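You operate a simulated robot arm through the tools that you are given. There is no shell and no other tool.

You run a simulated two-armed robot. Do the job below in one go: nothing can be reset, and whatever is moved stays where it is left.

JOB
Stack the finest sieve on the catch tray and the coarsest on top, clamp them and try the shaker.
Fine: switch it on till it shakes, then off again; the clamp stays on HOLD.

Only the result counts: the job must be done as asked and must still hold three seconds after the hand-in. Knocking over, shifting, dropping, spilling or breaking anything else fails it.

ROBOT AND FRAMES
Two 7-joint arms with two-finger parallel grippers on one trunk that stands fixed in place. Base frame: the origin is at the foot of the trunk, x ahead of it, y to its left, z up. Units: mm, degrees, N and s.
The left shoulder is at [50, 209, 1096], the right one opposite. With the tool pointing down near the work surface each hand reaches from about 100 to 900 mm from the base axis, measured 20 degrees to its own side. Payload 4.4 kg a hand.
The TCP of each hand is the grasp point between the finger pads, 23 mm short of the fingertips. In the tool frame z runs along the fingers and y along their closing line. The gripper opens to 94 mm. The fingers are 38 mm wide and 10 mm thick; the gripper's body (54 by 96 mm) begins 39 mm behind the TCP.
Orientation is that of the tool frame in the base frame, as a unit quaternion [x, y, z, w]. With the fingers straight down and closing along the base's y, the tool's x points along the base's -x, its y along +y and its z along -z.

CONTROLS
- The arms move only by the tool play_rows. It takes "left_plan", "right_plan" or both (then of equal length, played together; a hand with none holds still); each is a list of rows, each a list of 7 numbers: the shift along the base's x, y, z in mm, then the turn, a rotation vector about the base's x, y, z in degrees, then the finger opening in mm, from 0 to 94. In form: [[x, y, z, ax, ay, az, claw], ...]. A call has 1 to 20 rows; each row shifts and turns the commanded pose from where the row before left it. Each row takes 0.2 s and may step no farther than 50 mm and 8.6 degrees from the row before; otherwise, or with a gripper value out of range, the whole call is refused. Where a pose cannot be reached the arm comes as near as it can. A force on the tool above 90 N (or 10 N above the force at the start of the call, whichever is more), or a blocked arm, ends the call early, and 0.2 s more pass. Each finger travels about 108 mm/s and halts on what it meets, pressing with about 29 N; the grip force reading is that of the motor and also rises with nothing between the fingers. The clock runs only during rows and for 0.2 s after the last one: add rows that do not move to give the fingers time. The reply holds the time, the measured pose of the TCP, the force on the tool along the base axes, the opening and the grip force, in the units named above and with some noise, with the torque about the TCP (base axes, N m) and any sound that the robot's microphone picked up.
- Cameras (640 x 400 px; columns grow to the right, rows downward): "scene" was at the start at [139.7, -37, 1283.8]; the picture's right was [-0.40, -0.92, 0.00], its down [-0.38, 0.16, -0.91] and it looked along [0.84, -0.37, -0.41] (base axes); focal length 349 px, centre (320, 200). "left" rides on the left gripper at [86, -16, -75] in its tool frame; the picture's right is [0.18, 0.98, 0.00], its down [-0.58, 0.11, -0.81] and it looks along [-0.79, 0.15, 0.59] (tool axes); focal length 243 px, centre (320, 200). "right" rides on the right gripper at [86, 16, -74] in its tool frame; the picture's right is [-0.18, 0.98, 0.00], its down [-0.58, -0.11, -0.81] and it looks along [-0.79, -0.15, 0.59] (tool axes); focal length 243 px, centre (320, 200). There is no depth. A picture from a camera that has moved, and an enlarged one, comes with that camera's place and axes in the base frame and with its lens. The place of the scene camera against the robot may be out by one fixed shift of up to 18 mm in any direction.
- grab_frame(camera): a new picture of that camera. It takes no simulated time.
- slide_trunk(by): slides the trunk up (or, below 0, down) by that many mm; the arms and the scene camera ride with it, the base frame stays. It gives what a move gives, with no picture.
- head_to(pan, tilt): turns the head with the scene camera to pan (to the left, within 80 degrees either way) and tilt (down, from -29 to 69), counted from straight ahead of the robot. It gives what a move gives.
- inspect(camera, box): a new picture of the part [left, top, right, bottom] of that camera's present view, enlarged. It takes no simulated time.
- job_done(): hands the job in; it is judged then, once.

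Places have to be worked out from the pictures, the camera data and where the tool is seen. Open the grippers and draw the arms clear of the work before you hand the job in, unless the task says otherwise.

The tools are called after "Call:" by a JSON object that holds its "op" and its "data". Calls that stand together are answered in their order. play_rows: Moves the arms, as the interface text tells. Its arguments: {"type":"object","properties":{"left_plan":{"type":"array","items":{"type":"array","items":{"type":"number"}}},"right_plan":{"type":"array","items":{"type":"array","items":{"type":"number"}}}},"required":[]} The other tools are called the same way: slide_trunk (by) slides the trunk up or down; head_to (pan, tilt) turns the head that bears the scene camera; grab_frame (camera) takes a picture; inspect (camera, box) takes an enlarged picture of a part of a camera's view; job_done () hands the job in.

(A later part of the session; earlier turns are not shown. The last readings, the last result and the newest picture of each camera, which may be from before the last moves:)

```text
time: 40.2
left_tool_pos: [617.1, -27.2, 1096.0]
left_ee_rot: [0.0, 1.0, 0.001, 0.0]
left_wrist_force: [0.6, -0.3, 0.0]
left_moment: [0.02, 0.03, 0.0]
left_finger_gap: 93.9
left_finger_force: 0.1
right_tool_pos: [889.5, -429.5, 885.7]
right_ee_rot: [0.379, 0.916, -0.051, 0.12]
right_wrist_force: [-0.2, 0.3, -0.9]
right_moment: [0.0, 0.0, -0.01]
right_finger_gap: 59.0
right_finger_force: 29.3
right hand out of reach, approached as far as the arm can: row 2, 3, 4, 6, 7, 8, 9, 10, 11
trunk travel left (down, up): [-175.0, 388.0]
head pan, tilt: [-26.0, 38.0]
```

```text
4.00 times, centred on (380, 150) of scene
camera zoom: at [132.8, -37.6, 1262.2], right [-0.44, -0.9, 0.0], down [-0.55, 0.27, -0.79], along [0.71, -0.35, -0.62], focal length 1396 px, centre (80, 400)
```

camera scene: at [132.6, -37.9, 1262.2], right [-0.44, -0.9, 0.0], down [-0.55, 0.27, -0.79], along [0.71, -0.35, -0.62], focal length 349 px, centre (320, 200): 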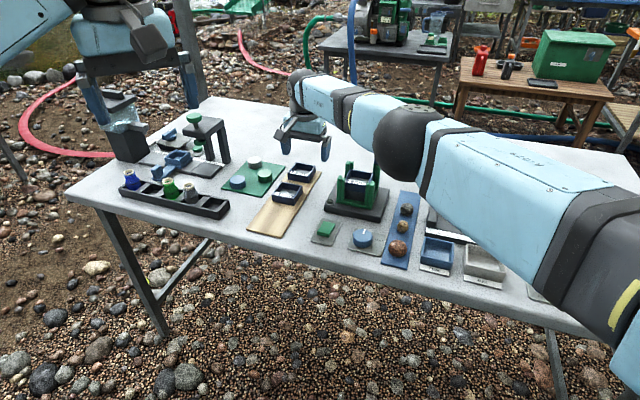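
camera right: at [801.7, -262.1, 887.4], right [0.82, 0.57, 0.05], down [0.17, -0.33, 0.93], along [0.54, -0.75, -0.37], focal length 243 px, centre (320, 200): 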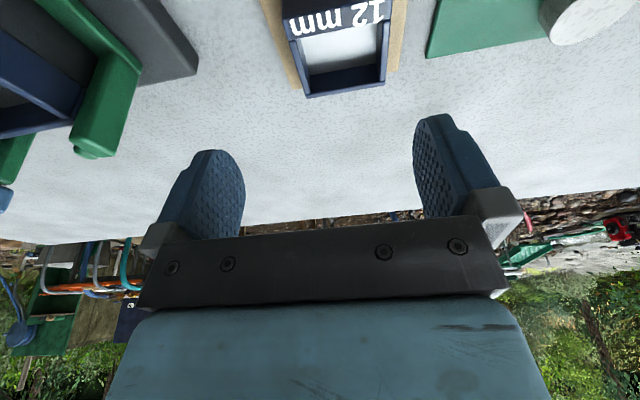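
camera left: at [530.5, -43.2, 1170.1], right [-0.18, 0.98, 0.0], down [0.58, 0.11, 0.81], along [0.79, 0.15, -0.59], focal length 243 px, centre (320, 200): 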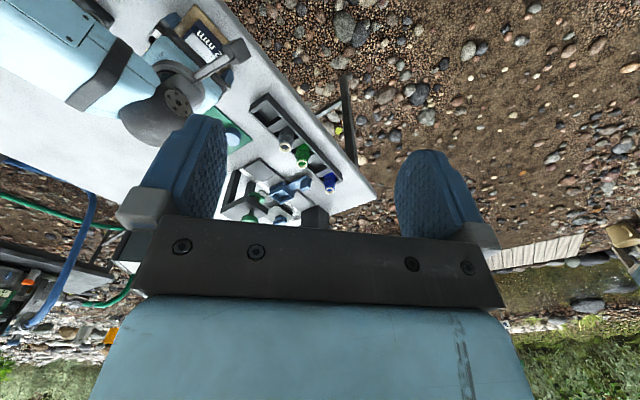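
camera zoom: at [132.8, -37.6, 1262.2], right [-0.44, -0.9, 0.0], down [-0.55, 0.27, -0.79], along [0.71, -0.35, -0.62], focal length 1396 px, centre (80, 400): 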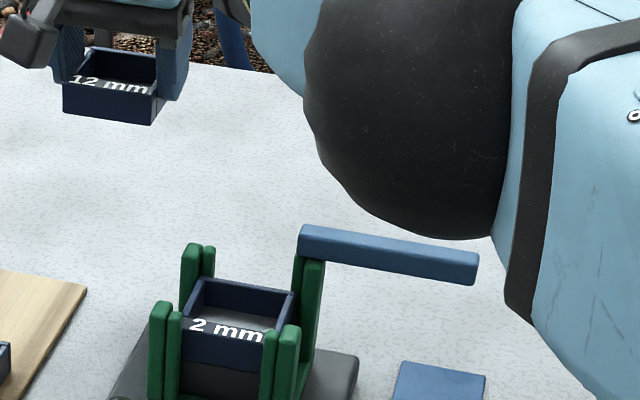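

The arm hit its reach limit and ended at (889,-430,886), sieve still held, nothing touched. I pull back toward the robot in -x with small steps.

Call:
{"op": "play_rows", "data": {"right_plan": [[-15, 0, 0, 0, 0, 0, 50], [-15, 0, 0, 0, 0, 0, 50], [0, 0, 0, 0, 0, 0, 50]]}}

Call:
{"op": "grab_frame", "data": {"camera": "scene"}}

```text
time: 41.0
left_tool_pos: [618.6, -27.6, 1096.3]
left_ee_rot: [0.0, 1.0, 0.001, 0.0]
left_wrist_force: [-0.4, 0.1, 0.1]
left_moment: [0.02, 0.0, 0.01]
left_finger_gap: 93.9
left_finger_force: 0.2
right_tool_pos: [890.4, -429.2, 885.2]
right_ee_rot: [0.378, 0.916, -0.051, 0.12]
right_wrist_force: [0.6, 0.4, 0.1]
right_moment: [0.0, -0.02, -0.04]
right_finger_gap: 59.3
right_finger_force: 29.1
right hand out of reach, approached as far as the arm can: row 1, 2
trunk travel left (down, up): [-175.0, 388.0]
head pan, tilt: [-26.0, 38.0]
```

```text
taken
camera scene: at [132.8, -37.8, 1262.2], right [-0.44, -0.9, 0.0], down [-0.55, 0.27, -0.79], along [0.71, -0.35, -0.62], focal length 349 px, centre (320, 200)
```

scene: 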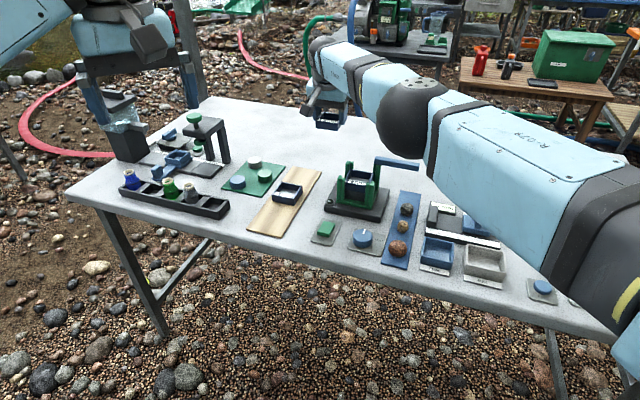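

The IK seems stuck at full stretch. I try undoing part of the last motion (toward +y and down) to unlock it.

Call:
{"op": "play_rows", "data": {"right_plan": [[-10, 20, -10, 0, 0, 0, 50], [0, 0, 0, 0, 0, 0, 50]]}}

```text
time: 41.6
left_tool_pos: [616.0, -25.8, 1095.6]
left_ee_rot: [-0.001, 1.0, 0.0, 0.001]
left_wrist_force: [-0.3, -0.2, 0.0]
left_moment: [-0.03, 0.0, 0.03]
left_finger_gap: 93.9
left_finger_force: 0.1
right_tool_pos: [892.7, -410.1, 875.2]
right_ee_rot: [0.379, 0.916, -0.05, 0.12]
right_wrist_force: [-0.4, 0.0, -1.1]
right_moment: [0.02, -0.01, 0.02]
right_finger_gap: 59.1
right_finger_force: 28.4
right hand out of reach, approached as far as the arm can: row 1
trunk travel left (down, up): [-175.0, 388.0]
head pan, tilt: [-26.0, 38.0]
```

y and z follow but x (radial) won't. I try one larger inward step.

Call:
{"op": "play_rows", "data": {"right_plan": [[-48, 0, -10, 0, 0, 0, 50], [0, 0, 0, 0, 0, 0, 50]]}}

```text
time: 42.2
left_tool_pos: [617.1, -27.0, 1096.3]
left_ee_rot: [0.0, 1.0, 0.0, -0.001]
left_wrist_force: [-0.1, -0.3, 0.3]
left_moment: [-0.02, 0.02, -0.02]
left_finger_gap: 94.1
left_finger_force: 0.1
right_tool_pos: [890.0, -417.3, 860.0]
right_ee_rot: [0.379, 0.916, -0.05, 0.121]
right_wrist_force: [1.0, -0.1, -1.0]
right_moment: [0.01, -0.01, -0.03]
right_finger_gap: 59.5
right_finger_force: 28.9
right hand out of reach, approached as far as the arm can: row 1
trunk travel left (down, up): [-175.0, 388.0]
head pan, tilt: [-26.0, 38.0]
```

It gave a little. I repeat inward steps, keeping the height.

Call:
{"op": "play_rows", "data": {"right_plan": [[-48, 0, 8, 0, 0, 0, 50], [-48, 0, 8, 0, 0, 0, 50], [0, 0, 0, 0, 0, 0, 50]]}}

```text
time: 43.0
left_tool_pos: [618.1, -28.5, 1095.3]
left_ee_rot: [0.0, 1.0, 0.0, 0.0]
left_wrist_force: [0.5, -0.6, 0.7]
left_moment: [-0.02, 0.02, -0.05]
left_finger_gap: 94.1
left_finger_force: 0.0
right_tool_pos: [888.9, -429.0, 868.0]
right_ee_rot: [0.379, 0.916, -0.05, 0.121]
right_wrist_force: [1.2, 0.0, -0.3]
right_moment: [0.0, 0.01, 0.02]
right_finger_gap: 59.3
right_finger_force: 29.2
right hand out of reach, approached as far as the arm can: row 1, 2
trunk travel left (down, up): [-175.0, 388.0]
head pan, tilt: [-26.0, 38.0]
```

Purely radial motion is singular with the arm straight. Tilting worked earlier to bend the elbow, so I try a small extra tilt together with an inward step.

Call:
{"op": "play_rows", "data": {"right_plan": [[-10, 5, 0, -3.535, -3.535, 0, 50], [-10, 5, 0, 0, 0, 0, 50], [0, 0, 0, 0, 0, 0, 50]]}}

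```text
time: 43.8
left_tool_pos: [615.5, -28.1, 1095.2]
left_ee_rot: [0.0, 1.0, 0.0, 0.001]
left_wrist_force: [-0.1, 0.7, -0.7]
left_moment: [-0.02, 0.01, 0.02]
left_finger_gap: 94.0
left_finger_force: 0.0
right_tool_pos: [898.7, -424.6, 865.0]
right_ee_rot: [0.377, 0.91, -0.067, 0.161]
right_wrist_force: [-0.3, 1.0, -0.3]
right_moment: [0.03, 0.01, -0.01]
right_finger_gap: 59.3
right_finger_force: 29.0
right hand out of reach, approached as far as the arm can: row 1, 2
trunk travel left (down, up): [-175.0, 388.0]
head pan, tilt: [-26.0, 38.0]
```

Inward and upward are blocked but outward/down isn't, so a joint limit tied to the tilt seems likely. I rotate the hand back to vertical with the TCP following inward (the sieve tips 15° meanwhile, firmly held).

Call:
{"op": "play_rows", "data": {"right_plan": [[-11.5, 11.5, -2, 3.535, 3.535, 0, 50], [-11.5, 11.5, -2, 3.535, 3.535, 0, 50], [-11.5, 11.5, -2, 3.535, 3.535, 0, 50], [-11.5, 11.5, -2, 3.535, 3.535, 0, 50], [0, 0, 0, 0, 0, 0, 50]]}}

```text
time: 45.0
left_tool_pos: [617.3, -28.0, 1096.4]
left_ee_rot: [0.001, 1.0, 0.0, 0.0]
left_wrist_force: [-0.5, -0.5, -0.1]
left_moment: [0.03, 0.03, 0.02]
left_finger_gap: 94.2
left_finger_force: 0.1
right_tool_pos: [860.4, -379.8, 857.3]
right_ee_rot: [0.384, 0.924, -0.001, -0.001]
right_wrist_force: [-0.3, 0.4, 0.0]
right_moment: [-0.03, 0.0, -0.01]
right_finger_gap: 59.2
right_finger_force: 28.6
right hand out of reach, approached as far as the arm can: row 2, 4
trunk travel left (down, up): [-175.0, 388.0]
head pan, tilt: [-26.0, 38.0]
```

Now vertical at (860,-380,857). I try moving inward and up from here.

Call:
{"op": "play_rows", "data": {"right_plan": [[-15, 0, 5, 0, 0, 0, 50], [-15, 0, 5, 0, 0, 0, 50], [0, 0, 0, 0, 0, 0, 50]]}}

Call:
{"op": "grab_frame", "data": {"camera": "right"}}

```text
time: 45.8
left_tool_pos: [617.6, -28.0, 1096.7]
left_ee_rot: [0.001, 1.0, 0.0, 0.0]
left_wrist_force: [0.4, -0.2, -0.5]
left_moment: [0.0, 0.01, 0.02]
left_finger_gap: 93.8
left_finger_force: 0.1
right_tool_pos: [861.4, -384.9, 863.4]
right_ee_rot: [0.382, 0.924, 0.0, -0.001]
right_wrist_force: [-0.8, 0.0, -0.5]
right_moment: [0.01, -0.02, -0.02]
right_finger_gap: 59.1
right_finger_force: 28.9
right hand out of reach, approached as far as the arm can: row 1, 2
trunk travel left (down, up): [-175.0, 388.0]
head pan, tilt: [-26.0, 38.0]
```

```text
taken
camera right: at [812.2, -311.1, 937.7], right [0.83, 0.56, 0.0], down [0.34, -0.49, 0.81], along [0.45, -0.67, -0.59], focal length 243 px, centre (320, 200)
```

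right: 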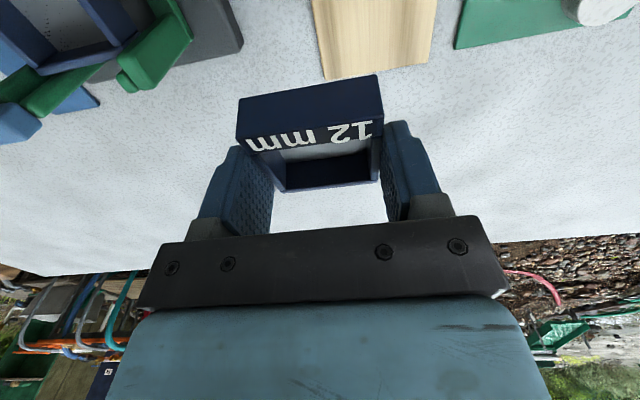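

Earlier, moving straight down from the limit worked, so I go down 30 mm at fixed x,y (clear table below) and then inward.

Call:
{"op": "play_rows", "data": {"right_plan": [[0, 0, -15, 0, 0, 0, 50], [0, 0, -15, 0, 0, 0, 50], [0, 0, 0, 0, 0, 0, 50]]}}

```text
time: 46.6
left_tool_pos: [617.0, -28.5, 1095.8]
left_ee_rot: [0.0, 1.0, 0.0, 0.0]
left_wrist_force: [-0.3, 0.5, 0.3]
left_moment: [-0.03, -0.01, 0.01]
left_finger_gap: 93.7
left_finger_force: 0.0
right_tool_pos: [858.1, -383.8, 833.3]
right_ee_rot: [0.383, 0.924, 0.0, 0.0]
right_wrist_force: [0.1, -0.4, -0.6]
right_moment: [0.02, 0.01, -0.03]
right_finger_gap: 58.9
right_finger_force: 28.7
trunk travel left (down, up): [-175.0, 388.0]
head pan, tilt: [-26.0, 38.0]
```

That was accepted. Now an inward test of two small steps.

Call:
{"op": "play_rows", "data": {"right_plan": [[-8, -3, 0, 0, 0, 0, 50], [-8, -3, 0, 0, 0, 0, 50], [0, 0, 0, 0, 0, 0, 50]]}}

Call:
{"op": "inspect", "data": {"camera": "scene", "box": [280, 0, 640, 225]}}

```text
time: 47.4
left_tool_pos: [617.1, -27.0, 1095.7]
left_ee_rot: [-0.001, 1.0, 0.0, 0.0]
left_wrist_force: [-0.5, 0.3, -0.9]
left_moment: [0.05, -0.02, 0.01]
left_finger_gap: 94.0
left_finger_force: 0.1
right_tool_pos: [845.5, -389.3, 834.7]
right_ee_rot: [0.382, 0.924, -0.001, 0.0]
right_wrist_force: [-0.6, 0.5, -0.6]
right_moment: [0.0, -0.01, -0.01]
right_finger_gap: 59.1
right_finger_force: 28.7
trunk travel left (down, up): [-175.0, 388.0]
head pan, tilt: [-26.0, 38.0]
```

```text
1.78 times, centred on (460, 112) of scene
camera zoom: at [132.8, -37.8, 1262.1], right [-0.44, -0.9, 0.0], down [-0.55, 0.27, -0.79], along [0.71, -0.35, -0.62], focal length 620 px, centre (71, 356)
```

zoom: 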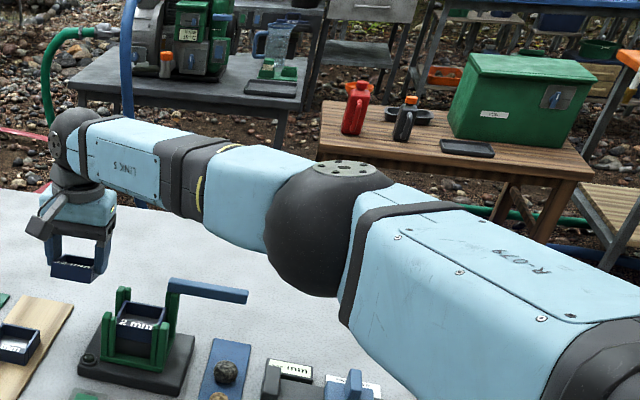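

Unlocked — the arm moves inward freely. I continue inward, then up to a safe height above the shaker.

Call:
{"op": "play_rows", "data": {"right_plan": [[-15, -3, 5, 0, 0, 0, 50], [-15, -3, 10, 0, 0, 0, 50], [-15, -3, 15, 0, 0, 0, 50], [-10, -3, 20, 0, 0, 0, 50], [-5, 0, 25, 0, 0, 0, 50], [0, 0, 0, 0, 0, 0, 50]]}}

Call:
{"op": "inspect", "data": {"camera": "right", "box": [180, 0, 480, 220]}}

```text
time: 48.8
left_tool_pos: [617.8, -27.7, 1096.0]
left_ee_rot: [0.0, 1.0, 0.0, 0.0]
left_wrist_force: [0.7, -0.8, 0.0]
left_moment: [-0.02, 0.0, 0.0]
left_finger_gap: 94.0
left_finger_force: 0.0
right_tool_pos: [785.6, -401.5, 909.3]
right_ee_rot: [0.383, 0.924, 0.0, 0.0]
right_wrist_force: [0.4, 0.1, -0.6]
right_moment: [0.01, -0.02, -0.03]
right_finger_gap: 59.2
right_finger_force: 28.7
trunk travel left (down, up): [-175.0, 388.0]
head pan, tilt: [-26.0, 38.0]
```

```text
1.82 times, centred on (330, 110) of right
camera zoom: at [736.8, -328.4, 982.6], right [0.83, 0.56, 0.0], down [0.33, -0.49, 0.81], along [0.46, -0.67, -0.59], focal length 441 px, centre (302, 364)
```

zoom: 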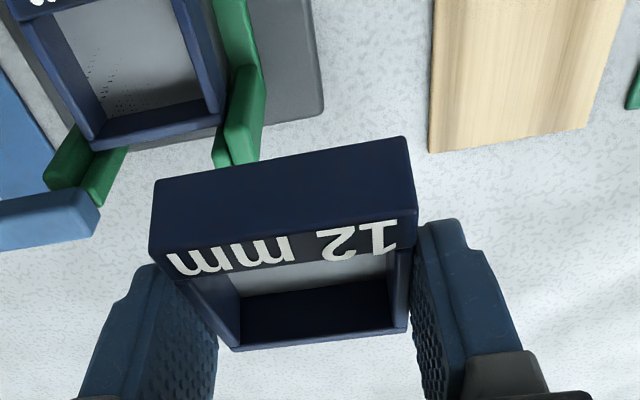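

Good. I move over the shaker at z ≈ 910 and restore the -15° tilt there so the sieve is level.

Call:
{"op": "play_rows", "data": {"right_plan": [[-25, -6, 0, 0, 0, 0, 50], [-25, -6, 0, 0, 0, 0, 50], [-18.7, -4.8, 0, 0, 0, 0, 50], [0, 0, 0, -3.535, -3.535, 0, 50], [0, 0, 0, -3.535, -3.535, 0, 50], [0, 0, 0, -3.535, -3.535, 0, 50], [0, 0, 0, 0, 0, 0, 50]]}}

Call:
{"op": "inspect", "data": {"camera": "right", "box": [180, 0, 480, 220]}}

Call:
{"op": "inspect", "data": {"camera": "scene", "box": [330, 120, 430, 200]}}

```text
time: 50.4
left_tool_pos: [616.7, -27.7, 1095.2]
left_ee_rot: [0.0, 1.0, 0.0, 0.0]
left_wrist_force: [0.2, 0.6, -1.0]
left_moment: [0.02, -0.03, 0.0]
left_finger_gap: 93.8
left_finger_force: 0.0
right_tool_pos: [716.8, -418.3, 909.3]
right_ee_rot: [0.379, 0.916, -0.05, 0.121]
right_wrist_force: [0.9, 0.0, -0.2]
right_moment: [0.02, 0.01, 0.01]
right_finger_gap: 59.2
right_finger_force: 28.9
trunk travel left (down, up): [-175.0, 388.0]
head pan, tilt: [-26.0, 38.0]
```

```text
1.82 times, centred on (330, 110) of right
camera zoom: at [656.0, -334.3, 957.8], right [0.82, 0.57, 0.05], down [0.17, -0.33, 0.93], along [0.54, -0.76, -0.37], focal length 441 px, centre (302, 364)
```

zoom: 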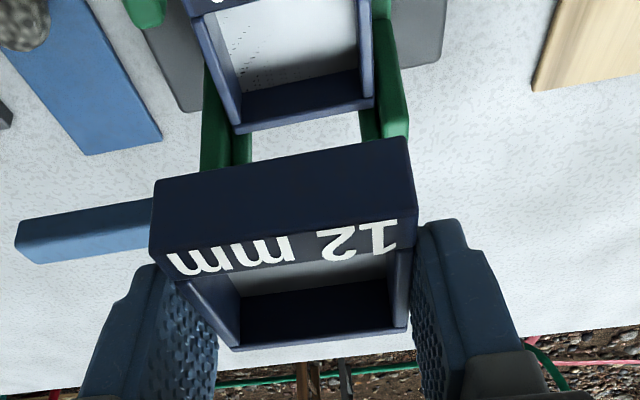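

```text
5.00 times, centred on (380, 160) of scene
camera zoom: at [132.7, -37.9, 1262.2], right [-0.44, -0.9, 0.0], down [-0.55, 0.27, -0.79], along [0.71, -0.35, -0.62], focal length 1745 px, centre (20, 400)
```

zoom: 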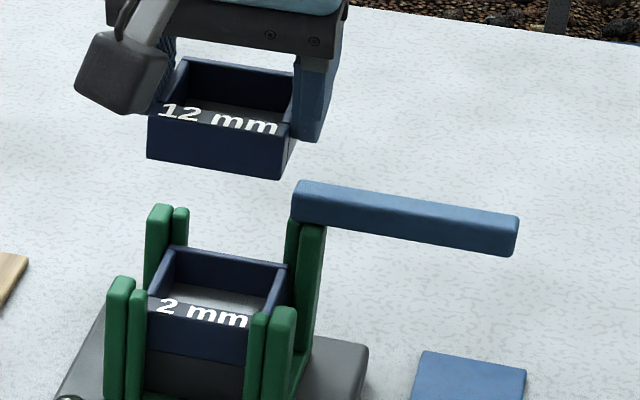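

The tilted pose is reachable and the sieve hangs level above the stack. I nudge 0.7 mm away from the bar and descend to just above it.

Call:
{"op": "play_rows", "data": {"right_plan": [[-0.5, 0.5, -10, 0, 0, 0, 50], [0, 0, -15, 0, 0, 0, 50], [0, 0, -12, 0, 0, 0, 50], [0, 0, -6, 0, 0, 0, 50], [0, 0, 0, 0, 0, 0, 50]]}}

Call:
{"op": "inspect", "data": {"camera": "right", "box": [180, 0, 480, 220]}}

Call:
{"op": "inspect", "data": {"camera": "scene", "box": [340, 130, 410, 185]}}

```text
time: 51.6
left_tool_pos: [617.7, -27.8, 1096.6]
left_ee_rot: [0.0, 1.0, -0.001, 0.0]
left_wrist_force: [-0.3, 0.1, -0.5]
left_moment: [0.01, 0.0, 0.02]
left_finger_gap: 93.9
left_finger_force: 0.2
right_tool_pos: [717.2, -417.6, 866.6]
right_ee_rot: [0.38, 0.916, -0.051, 0.12]
right_wrist_force: [0.7, 0.5, -0.4]
right_moment: [0.0, 0.02, -0.01]
right_finger_gap: 59.1
right_finger_force: 29.1
trunk travel left (down, up): [-175.0, 388.0]
head pan, tilt: [-26.0, 38.0]
```

```text
1.82 times, centred on (330, 110) of right
camera zoom: at [655.6, -333.1, 914.1], right [0.82, 0.57, 0.05], down [0.17, -0.33, 0.93], along [0.54, -0.75, -0.37], focal length 441 px, centre (302, 364)
```

zoom: 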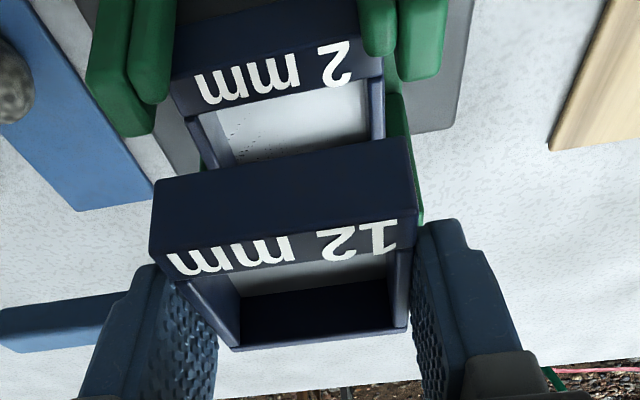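

```text
7.27 times, centred on (375, 158) of scene
camera zoom: at [132.7, -37.8, 1262.0], right [-0.44, -0.9, 0.0], down [-0.55, 0.27, -0.79], along [0.71, -0.35, -0.62], focal length 2538 px, centre (-80, 509)
```

zoom: 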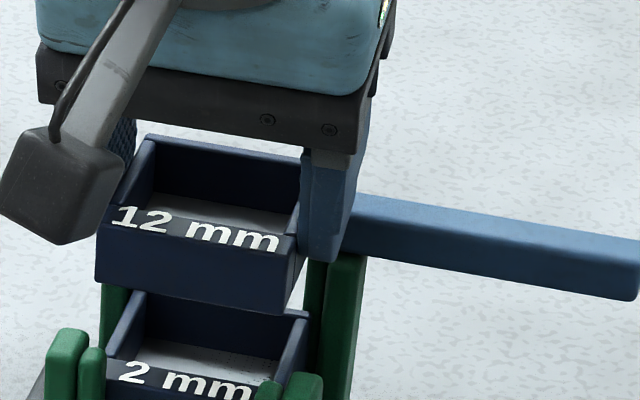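

Aligned like the first one was. I go down in 4 mm steps past the bar's level, reading force.

Call:
{"op": "play_rows", "data": {"right_plan": [[0, 0, -4, 0, 0, 0, 50], [0, 0, -4, 0, 0, 0, 50], [0, 0, -4, 0, 0, 0, 50], [0, 0, -3, 0, 0, 0, 50], [0, 0, 0, 0, 0, 0, 50]]}}

Call:
{"op": "inspect", "data": {"camera": "right", "box": [180, 0, 480, 220]}}

Call:
{"op": "inspect", "data": {"camera": "scene", "box": [340, 140, 410, 195]}}

```text
time: 52.8
left_tool_pos: [615.5, -28.6, 1095.8]
left_ee_rot: [0.0, 1.0, 0.0, 0.0]
left_wrist_force: [-0.1, 1.5, 1.1]
left_moment: [0.04, -0.02, -0.02]
left_finger_gap: 94.0
left_finger_force: 0.0
right_tool_pos: [715.5, -418.1, 852.3]
right_ee_rot: [0.38, 0.916, -0.05, 0.12]
right_wrist_force: [-1.2, 0.7, -0.3]
right_moment: [0.03, 0.02, -0.03]
right_finger_gap: 59.2
right_finger_force: 29.3
trunk travel left (down, up): [-175.0, 388.0]
head pan, tilt: [-26.0, 38.0]
```

```text
1.82 times, centred on (330, 110) of right
camera zoom: at [655.6, -333.5, 900.0], right [0.82, 0.57, 0.05], down [0.17, -0.33, 0.93], along [0.54, -0.75, -0.37], focal length 441 px, centre (302, 364)
```

zoom: 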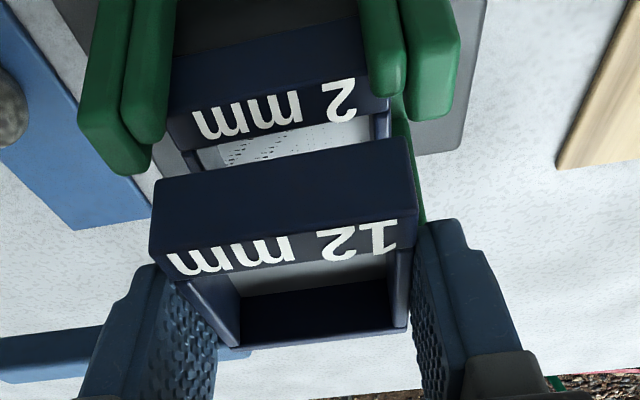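

```text
7.27 times, centred on (375, 168) of scene
camera zoom: at [132.6, -37.7, 1262.2], right [-0.44, -0.9, 0.0], down [-0.55, 0.27, -0.79], along [0.71, -0.35, -0.62], focal length 2538 px, centre (-80, 436)
```

zoom: 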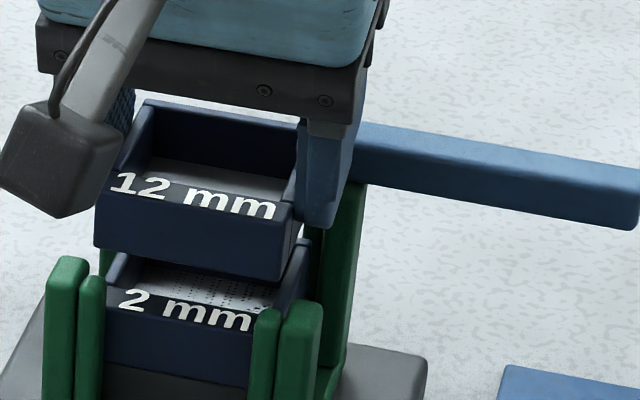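

Still no force; continuing down between the posts.

Call:
{"op": "play_rows", "data": {"right_plan": [[0, 0, -3, 0, 0, 0, 50], [0, 0, -3, 0, 0, 0, 50], [0, 0, -3, 0, 0, 0, 50], [0, 0, 0, 0, 0, 0, 50]]}}

Call:
{"op": "inspect", "data": {"camera": "right", "box": [180, 0, 480, 220]}}

Call:
{"op": "inspect", "data": {"camera": "scene", "box": [340, 140, 410, 195]}}

```text
time: 53.8
left_tool_pos: [616.8, -26.6, 1095.9]
left_ee_rot: [0.0, 1.0, -0.001, 0.0]
left_wrist_force: [0.4, 0.2, -0.2]
left_moment: [0.0, -0.02, 0.01]
left_finger_gap: 94.0
left_finger_force: 0.1
right_tool_pos: [716.0, -418.6, 842.4]
right_ee_rot: [0.379, 0.916, -0.05, 0.121]
right_wrist_force: [-2.5, 1.9, -1.1]
right_moment: [0.04, 0.03, -0.09]
right_finger_gap: 59.4
right_finger_force: 29.0
trunk travel left (down, up): [-175.0, 388.0]
head pan, tilt: [-26.0, 38.0]
```

```text
1.82 times, centred on (330, 110) of right
camera zoom: at [655.6, -333.7, 891.0], right [0.82, 0.57, 0.05], down [0.17, -0.33, 0.93], along [0.54, -0.75, -0.37], focal length 441 px, centre (302, 364)
```

zoom: 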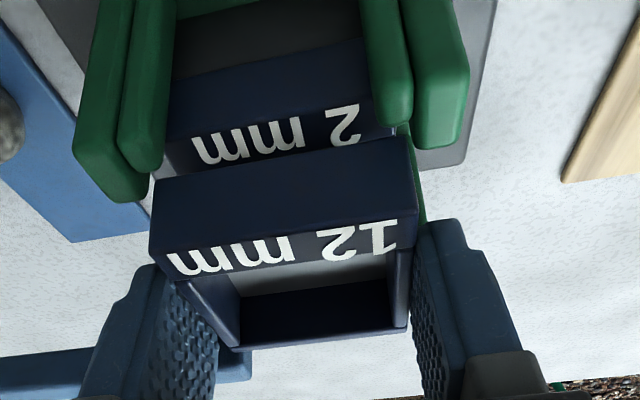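

```text
7.27 times, centred on (375, 168) of scene
camera zoom: at [132.6, -37.7, 1262.2], right [-0.44, -0.9, 0.0], down [-0.55, 0.27, -0.79], along [0.71, -0.35, -0.62], focal length 2538 px, centre (-80, 436)
```

zoom: 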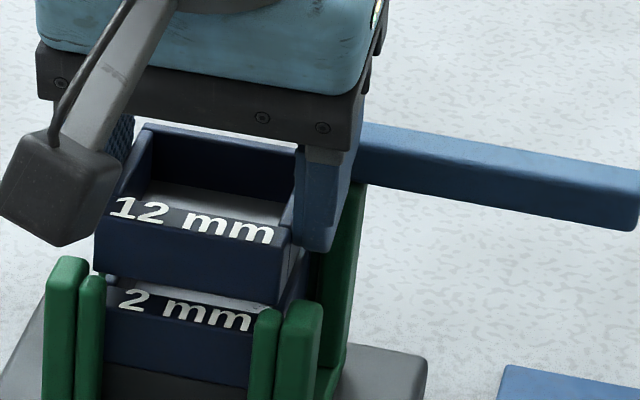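

A slight 3 N push toward 135° means the far side grazes the bar/posts. I shift 0.8 mm away and go on.

Call:
{"op": "play_rows", "data": {"right_plan": [[-0.6, 0.6, 0, 0, 0, 0, 50], [0, 0, -2, 0, 0, 0, 50], [0, 0, -2, 0, 0, 0, 50], [0, 0, 0, 0, 0, 0, 50]]}}

Call:
{"op": "inspect", "data": {"camera": "right", "box": [180, 0, 480, 220]}}

Call:
{"op": "inspect", "data": {"camera": "scene", "box": [340, 140, 410, 195]}}

```text
time: 54.8
left_tool_pos: [617.2, -27.4, 1096.0]
left_ee_rot: [-0.001, 1.0, -0.001, 0.0]
left_wrist_force: [0.0, -1.4, -0.1]
left_moment: [0.02, 0.01, 0.01]
left_finger_gap: 94.0
left_finger_force: 0.1
right_tool_pos: [715.7, -417.7, 838.4]
right_ee_rot: [0.379, 0.916, -0.049, 0.121]
right_wrist_force: [0.0, -0.4, -0.2]
right_moment: [0.01, -0.05, -0.01]
right_finger_gap: 59.2
right_finger_force: 29.1
trunk travel left (down, up): [-175.0, 388.0]
head pan, tilt: [-26.0, 38.0]
```

```text
1.82 times, centred on (330, 110) of right
camera zoom: at [655.2, -333.4, 887.0], right [0.82, 0.57, 0.05], down [0.17, -0.33, 0.93], along [0.54, -0.75, -0.37], focal length 441 px, centre (302, 364)
```

zoom: 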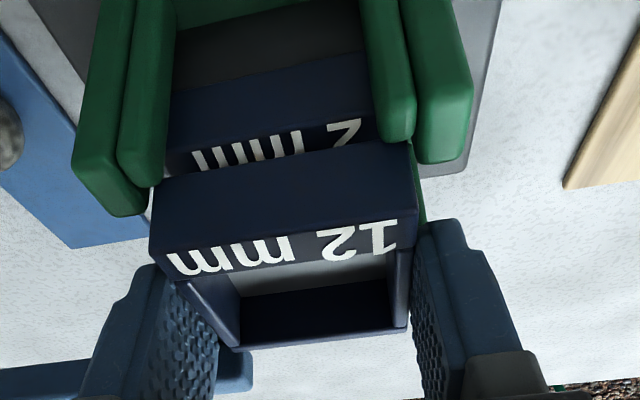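

```text
7.27 times, centred on (375, 168) of scene
camera zoom: at [132.7, -37.8, 1262.2], right [-0.44, -0.9, 0.0], down [-0.55, 0.27, -0.79], along [0.71, -0.35, -0.62], focal length 2538 px, centre (-80, 436)
```

zoom: 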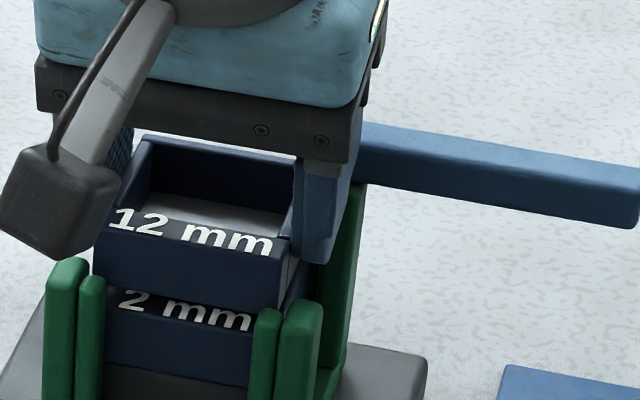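

Force is gone. Continue in 2 mm steps into the posts.

Call:
{"op": "play_rows", "data": {"right_plan": [[0, 0, -2, 0, 0, 0, 50], [0, 0, -2, 0, 0, 0, 50], [0, 0, -2, 0, 0, 0, 50], [0, 0, 0, 0, 0, 0, 50]]}}

Call:
{"op": "inspect", "data": {"camera": "scene", "box": [340, 140, 410, 195]}}

Call:
{"op": "inspect", "data": {"camera": "right", "box": [180, 0, 480, 220]}}

```text
time: 55.8
left_tool_pos: [617.8, -27.6, 1096.5]
left_ee_rot: [0.0, 1.0, 0.0, 0.0]
left_wrist_force: [0.9, 0.0, 0.6]
left_moment: [0.01, 0.01, -0.01]
left_finger_gap: 94.0
left_finger_force: 0.0
right_tool_pos: [715.3, -417.2, 831.1]
right_ee_rot: [0.379, 0.916, -0.05, 0.121]
right_wrist_force: [-0.4, -0.7, -0.1]
right_moment: [0.0, -0.02, -0.01]
right_finger_gap: 59.3
right_finger_force: 28.8
trunk travel left (down, up): [-175.0, 388.0]
head pan, tilt: [-26.0, 38.0]
```

```text
7.27 times, centred on (375, 168) of scene
camera zoom: at [132.7, -37.8, 1262.2], right [-0.44, -0.9, 0.0], down [-0.55, 0.27, -0.79], along [0.71, -0.35, -0.62], focal length 2538 px, centre (-80, 436)
```

zoom: 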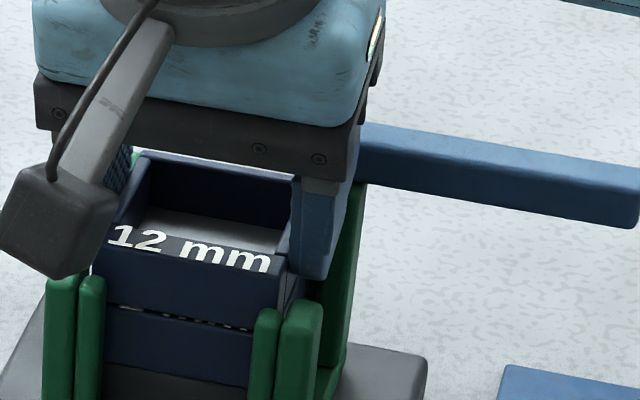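

```text
1.82 times, centred on (330, 110) of right
camera zoom: at [655.1, -333.2, 880.8], right [0.82, 0.57, 0.05], down [0.17, -0.33, 0.93], along [0.54, -0.75, -0.37], focal length 441 px, centre (302, 364)
```

zoom: 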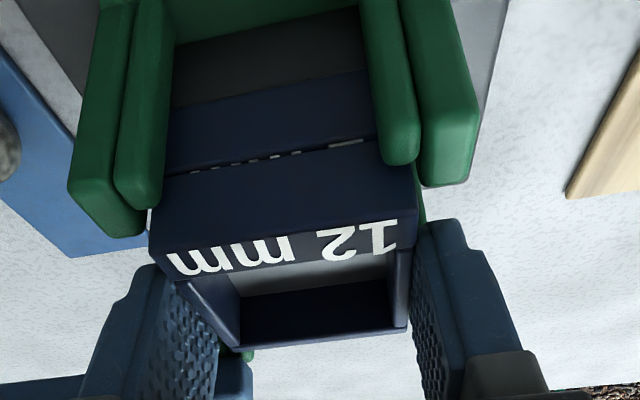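

Almost on the lower sieve. A few more 1.5 mm steps until contact.

Call:
{"op": "play_rows", "data": {"right_plan": [[0, 0, -1.5, 0, 0, 0, 50], [0, 0, -1.5, 0, 0, 0, 50], [0, 0, -1.5, 0, 0, 0, 50], [0, 0, 0, 0, 0, 0, 50]]}}

Call:
{"op": "inspect", "data": {"camera": "scene", "box": [340, 140, 410, 195]}}

```text
time: 56.8
left_tool_pos: [616.2, -26.6, 1096.8]
left_ee_rot: [0.0, 1.0, 0.0, 0.001]
left_wrist_force: [-1.4, -0.6, -0.5]
left_moment: [-0.02, 0.02, -0.01]
left_finger_gap: 94.0
left_finger_force: 0.1
right_tool_pos: [716.7, -416.8, 830.3]
right_ee_rot: [0.38, 0.915, -0.051, 0.123]
right_wrist_force: [2.4, -1.8, 12.2]
right_moment: [-0.12, 0.12, 0.03]
right_finger_gap: 59.3
right_finger_force: 29.2
trunk travel left (down, up): [-175.0, 388.0]
head pan, tilt: [-26.0, 38.0]
```

```text
7.27 times, centred on (375, 168) of scene
camera zoom: at [131.3, -37.0, 1262.6], right [-0.44, -0.9, 0.0], down [-0.55, 0.27, -0.79], along [0.71, -0.35, -0.61], focal length 2538 px, centre (-80, 436)
```

zoom: 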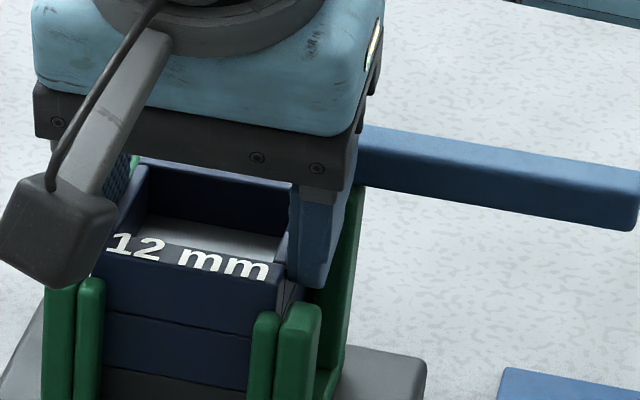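

Seated evenly (12 N up). I ease off 2 mm, open the fingers, and then lift out along the vertical.

Call:
{"op": "play_rows", "data": {"right_plan": [[0, 0, 2, 0, 0, 0, 50], [0, 0, 0, 0, 0, 0, 62], [0, 0, 0, 0, 0, 0, 68], [0, 0, 0, 0, 0, 0, 72], [0, 0, 0, 0, 0, 0, 72]]}}

Call:
{"op": "inspect", "data": {"camera": "scene", "box": [340, 140, 410, 195]}}

Call:
{"op": "inspect", "data": {"camera": "right", "box": [180, 0, 480, 220]}}

```text
time: 58.0
left_tool_pos: [616.6, -28.5, 1095.3]
left_ee_rot: [0.0, 1.0, 0.0, 0.0]
left_wrist_force: [-0.3, 1.0, -0.1]
left_moment: [0.0, -0.01, -0.01]
left_finger_gap: 93.7
left_finger_force: 0.1
right_tool_pos: [715.7, -417.4, 831.1]
right_ee_rot: [0.379, 0.916, -0.05, 0.12]
right_wrist_force: [0.4, 0.6, 0.2]
right_moment: [0.01, 0.02, 0.0]
right_finger_gap: 71.9
right_finger_force: 0.1
trunk travel left (down, up): [-175.0, 388.0]
head pan, tilt: [-26.0, 38.0]
```

```text
7.27 times, centred on (375, 168) of scene
camera zoom: at [132.7, -37.8, 1262.2], right [-0.44, -0.9, 0.0], down [-0.55, 0.27, -0.79], along [0.71, -0.35, -0.62], focal length 2538 px, centre (-80, 436)
```

zoom: 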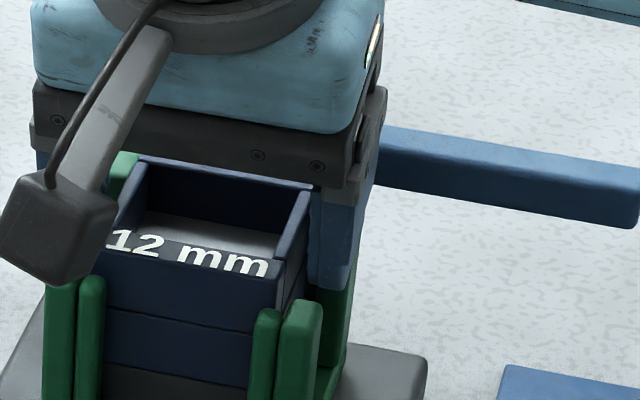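

```text
1.82 times, centred on (330, 110) of right
camera zoom: at [655.3, -333.0, 878.5], right [0.82, 0.57, 0.05], down [0.17, -0.33, 0.93], along [0.54, -0.75, -0.37], focal length 441 px, centre (302, 364)
```

zoom: 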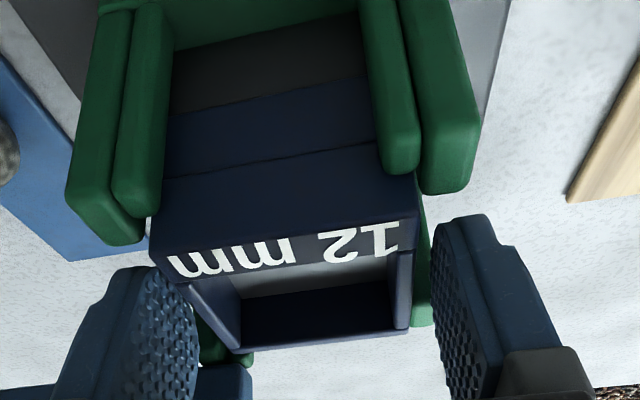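

The 12 mm sieve sits flush on the 2 mm one. I lift the hand away and look at the clamp bar from above.

Call:
{"op": "play_rows", "data": {"right_plan": [[0, 0, 5, 0, 0, 0, 72], [0, 0, 10, 0, 0, 0, 72], [0, 0, 25, 0, 0, 0, 72], [0, 0, 30, 3.535, 3.535, 0, 72], [0, 0, 20, 3.535, 3.535, 0, 72], [0, 0, 0, 3.535, 3.535, 0, 72], [0, 0, 0, 0, 0, 0, 72]]}}

Call:
{"op": "grab_frame", "data": {"camera": "right"}}

Call:
{"op": "inspect", "data": {"camera": "scene", "box": [330, 140, 430, 220]}}

```text
time: 59.6
left_tool_pos: [616.7, -27.3, 1096.2]
left_ee_rot: [0.0, 1.0, 0.001, -0.001]
left_wrist_force: [0.1, -0.4, 0.5]
left_moment: [0.0, 0.01, 0.0]
left_finger_gap: 94.5
left_finger_force: 0.1
right_tool_pos: [715.4, -418.2, 920.9]
right_ee_rot: [0.383, 0.924, 0.0, -0.001]
right_wrist_force: [0.6, -0.7, 0.6]
right_moment: [0.02, 0.01, 0.04]
right_finger_gap: 71.9
right_finger_force: 0.1
trunk travel left (down, up): [-175.0, 388.0]
head pan, tilt: [-26.0, 38.0]
```

```text
taken
camera right: at [666.5, -344.5, 993.7], right [0.83, 0.56, 0.0], down [0.34, -0.49, 0.81], along [0.46, -0.66, -0.59], focal length 243 px, centre (320, 200)
```

right: 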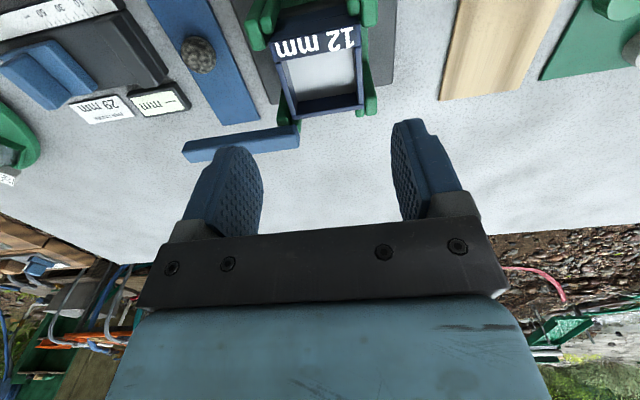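

```text
5.00 times, centred on (380, 180) of scene
camera zoom: at [132.5, -37.7, 1262.2], right [-0.44, -0.9, 0.0], down [-0.55, 0.27, -0.79], along [0.71, -0.35, -0.62], focal length 1745 px, centre (20, 300)
```

zoom: 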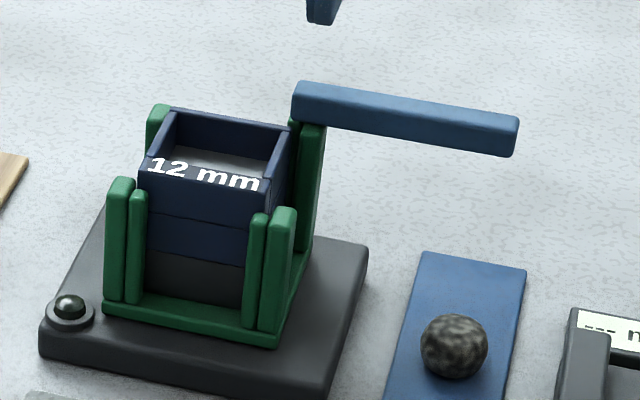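

Stack is in place. I zoom on the bar and pivot, looking for its axis and any HOLD mark.

Call:
{"op": "inspect", "data": {"camera": "right", "box": [170, 0, 390, 165]}}

Call:
{"op": "inspect", "data": {"camera": "scene", "box": [365, 150, 435, 190]}}

Call:
{"op": "inspect", "data": {"camera": "scene", "box": [320, 180, 400, 225]}}

```text
2.42 times, centred on (280, 82) of right
camera zoom: at [666.5, -344.5, 993.7], right [0.83, 0.56, 0.0], down [0.34, -0.49, 0.81], along [0.46, -0.66, -0.59], focal length 588 px, centre (417, 485)
```

zoom: 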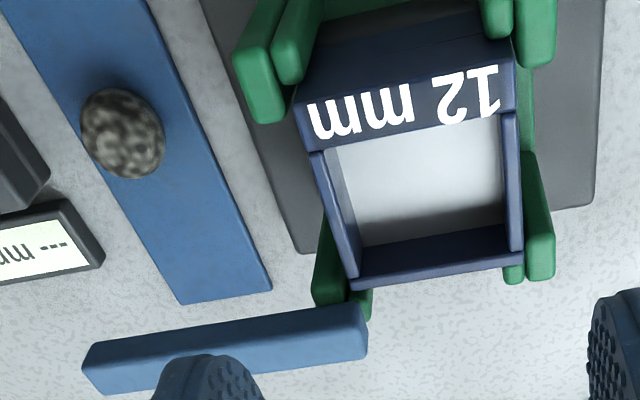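

```text
9.14 times, centred on (400, 170) of scene
camera zoom: at [132.5, -37.7, 1262.2], right [-0.44, -0.9, 0.0], down [-0.55, 0.27, -0.79], along [0.71, -0.35, -0.62], focal length 3191 px, centre (-411, 474)
```

zoom: 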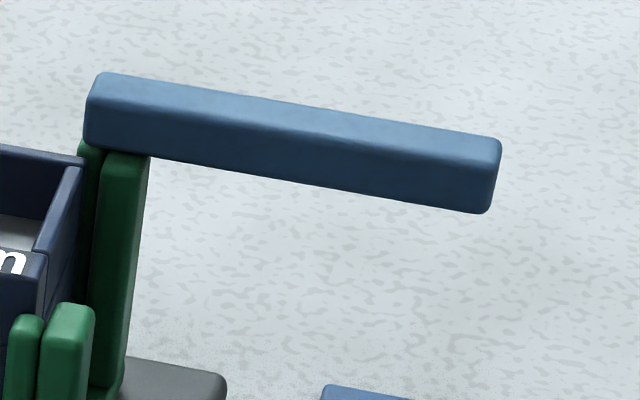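

```text
8.00 times, centred on (360, 202) of scene
camera zoom: at [132.5, -37.7, 1262.2], right [-0.44, -0.9, 0.0], down [-0.55, 0.27, -0.79], along [0.71, -0.35, -0.62], focal length 2792 px, centre (0, 180)
```

zoom: 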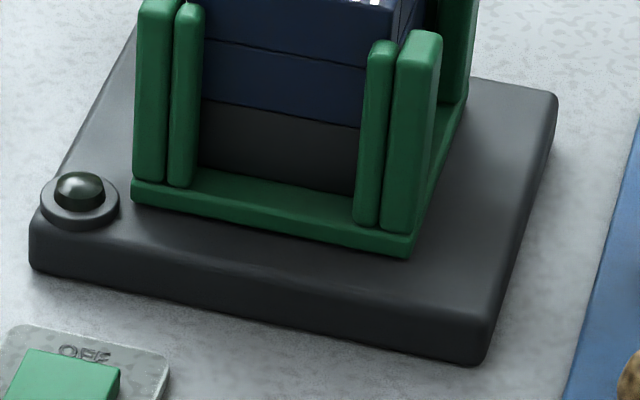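

The bar pivots about the -y post (≈ (719,-471)), underside ≈ 817, just above the stack rim (~816); tip ~94 mm out toward -135°. I'll close the fingers and go to the bar's far side to swing it clockwise over the stack.

Call:
{"op": "play_rows", "data": {"right_plan": [[-4, -25, 0, 0, 0, 0, 40], [-4, -25, 0, 0, 0, 0, 10], [-4, -26, 0, 0, 0, 0, 0], [-4, -26, 0, 0, 0, 0, 0], [-4, -26, 0, 0, 0, 0, 0], [0, 0, -20, 0, 0, 0, 0], [0, 0, -20, 0, 0, 0, 0], [0, 0, -15, 0, 0, 0, 0], [0, 0, 0, 0, 0, 0, 0]]}}

Call:
{"op": "grab_frame", "data": {"camera": "right"}}

Call:
{"op": "inspect", "data": {"camera": "scene", "box": [340, 110, 460, 200]}}

```text
time: 61.6
left_tool_pos: [617.5, -28.0, 1096.7]
left_ee_rot: [0.0, 1.0, 0.0, 0.0]
left_wrist_force: [-0.3, 0.1, 0.0]
left_moment: [-0.03, 0.0, 0.0]
left_finger_gap: 93.8
left_finger_force: 0.0
right_tool_pos: [695.5, -545.6, 864.0]
right_ee_rot: [0.382, 0.924, -0.001, 0.0]
right_wrist_force: [0.3, -0.1, 0.2]
right_moment: [-0.04, -0.02, 0.01]
right_finger_gap: 0.0
right_finger_force: 28.6
trunk travel left (down, up): [-175.0, 388.0]
head pan, tilt: [-26.0, 38.0]
```

```text
taken
camera right: at [646.5, -473.1, 938.1], right [0.83, 0.56, 0.0], down [0.33, -0.49, 0.81], along [0.46, -0.67, -0.59], focal length 243 px, centre (320, 200)
```

right: 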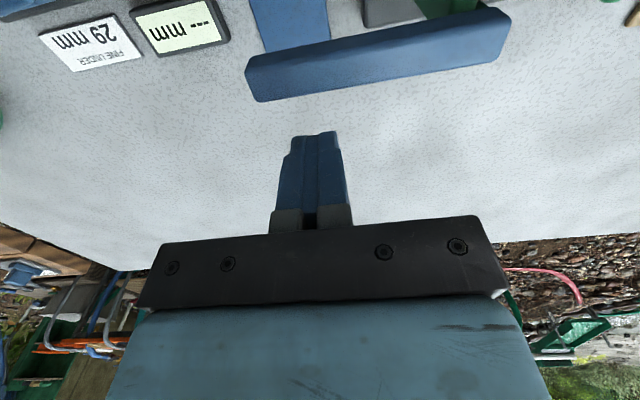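

```text
4.44 times, centred on (400, 155) of scene
camera zoom: at [132.5, -37.7, 1262.2], right [-0.44, -0.9, 0.0], down [-0.55, 0.27, -0.79], along [0.71, -0.35, -0.62], focal length 1551 px, centre (-36, 400)
```

zoom: 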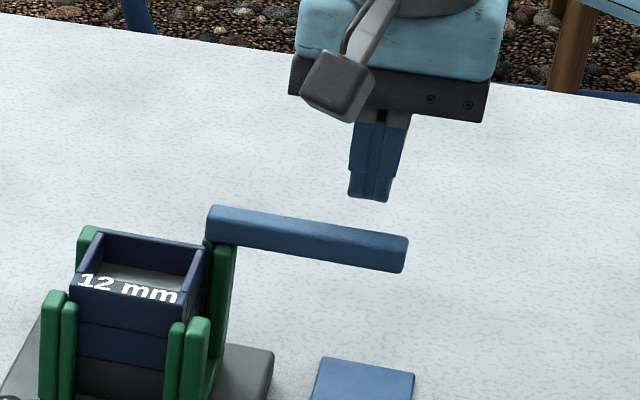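

I zoom on the bar to fix its edges relative to the fingers.

Call:
{"op": "inspect", "data": {"camera": "right", "box": [230, 0, 530, 150]}}

```text
2.13 times, centred on (380, 75) of right
camera zoom: at [646.5, -473.1, 938.1], right [0.83, 0.56, 0.0], down [0.33, -0.49, 0.81], along [0.46, -0.67, -0.59], focal length 518 px, centre (192, 467)
```

zoom: 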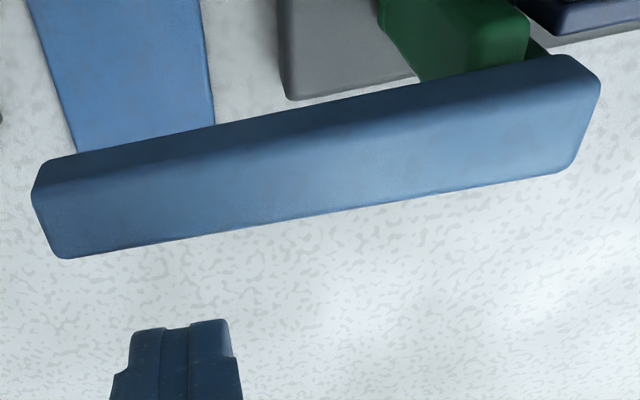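

Bar: 105 × 14 mm, far face 6 mm from my fingers. I lower to TCP 846 (tip ~823, overlapping the bar) and push it along its arc about 40°.

Call:
{"op": "play_rows", "data": {"right_plan": [[0, 0, -9, 0, 0, 0, 0], [0, 0, -9, 0, 0, 0, 0], [-4.1, 4.6, 0, 0, 0, 0, 0], [-5.2, 2.5, 0, 0, 0, 0, 0], [-5.2, 2.5, 0, 0, 0, 0, 0], [-4.9, 3.6, 0, 0, 0, 0, 0], [-4.9, 3.6, 0, 0, 0, 0, 0], [0, 0, 0, 0, 0, 0, 0]]}}

Call:
{"op": "inspect", "data": {"camera": "scene", "box": [340, 110, 460, 200]}}

Call:
{"op": "grab_frame", "data": {"camera": "right"}}

```text
time: 63.4
left_tool_pos: [617.3, -27.5, 1095.3]
left_ee_rot: [0.0, 1.0, 0.0, -0.001]
left_wrist_force: [-0.7, -0.3, 0.2]
left_moment: [0.01, -0.04, 0.02]
left_finger_gap: 94.2
left_finger_force: 0.1
right_tool_pos: [671.6, -529.2, 846.8]
right_ee_rot: [0.383, 0.924, 0.0, 0.0]
right_wrist_force: [-0.3, 0.1, -0.6]
right_moment: [0.01, -0.01, -0.02]
right_finger_gap: 0.3
right_finger_force: 28.8
trunk travel left (down, up): [-175.0, 388.0]
head pan, tilt: [-26.0, 38.0]
```

```text
4.44 times, centred on (400, 155) of scene
camera zoom: at [132.7, -37.8, 1262.2], right [-0.44, -0.9, 0.0], down [-0.55, 0.27, -0.79], along [0.71, -0.35, -0.62], focal length 1551 px, centre (-36, 400)
```

zoom: 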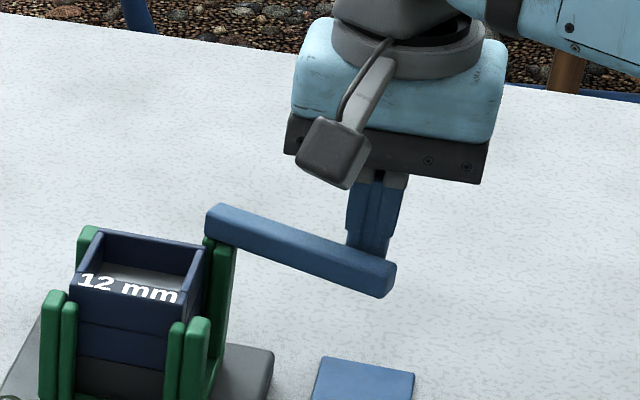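

```text
taken
camera right: at [622.5, -456.2, 920.3], right [0.83, 0.56, 0.0], down [0.33, -0.49, 0.81], along [0.45, -0.67, -0.59], focal length 243 px, centre (320, 200)
```

right: 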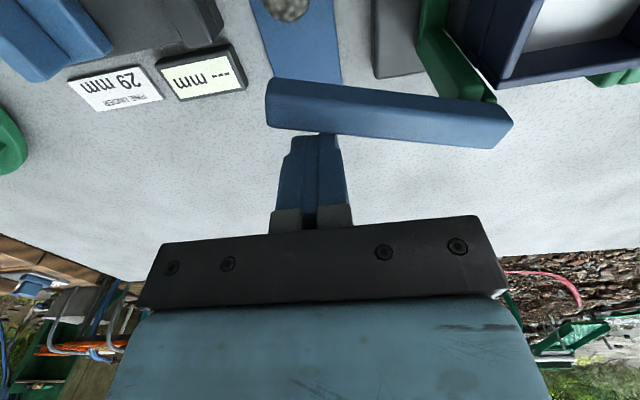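

The bar swings freely about the post. I continue along the arc.

Call:
{"op": "play_rows", "data": {"right_plan": [[-4.5, 4.7, 0, 0, 0, 0, 0], [-4.4, 4.7, 0, 0, 0, 0, 0], [-3.5, 5.8, 0, 0, 0, 0, 0], [-3.5, 5.7, 0, 0, 0, 0, 0], [-2.5, 6.6, 0, 0, 0, 0, 0], [-2.4, 6.5, 0, 0, 0, 0, 0], [-1.2, 7.2, 0, 0, 0, 0, 0], [-1.1, 7.2, 0, 0, 0, 0, 0], [0, 0, 0, 0, 0, 0, 0]]}}

Call:
{"op": "inspect", "data": {"camera": "scene", "box": [330, 120, 450, 210]}}

Call:
{"op": "grab_frame", "data": {"camera": "right"}}

```text
time: 65.4
left_tool_pos: [617.5, -27.5, 1095.9]
left_ee_rot: [0.0, 1.0, 0.0, -0.001]
left_wrist_force: [0.0, 0.3, -0.1]
left_moment: [0.0, -0.01, 0.0]
left_finger_gap: 93.8
left_finger_force: 0.1
right_tool_pos: [647.8, -478.8, 847.1]
right_ee_rot: [0.382, 0.924, 0.0, 0.0]
right_wrist_force: [0.4, 0.2, -0.1]
right_moment: [-0.01, -0.02, 0.02]
right_finger_gap: 0.0
right_finger_force: 29.0
trunk travel left (down, up): [-175.0, 388.0]
head pan, tilt: [-26.0, 38.0]
```

```text
4.44 times, centred on (390, 165) of scene
camera zoom: at [132.7, -37.8, 1262.2], right [-0.44, -0.9, 0.0], down [-0.55, 0.27, -0.79], along [0.71, -0.35, -0.62], focal length 1551 px, centre (9, 356)
```

zoom: 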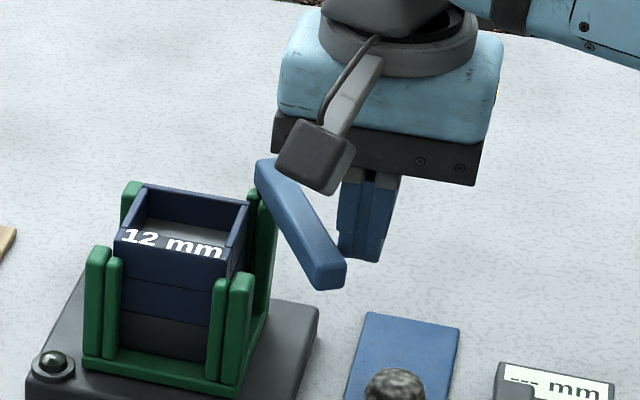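

```text
taken
camera right: at [599.3, -407.0, 920.7], right [0.82, 0.57, 0.0], down [0.33, -0.49, 0.81], along [0.46, -0.67, -0.59], focal length 243 px, centre (320, 200)
```

right: 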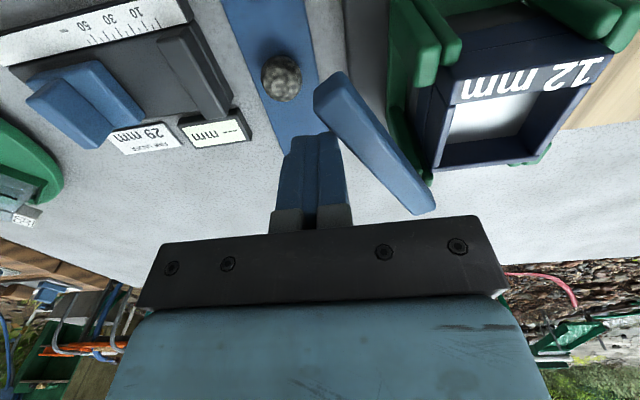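

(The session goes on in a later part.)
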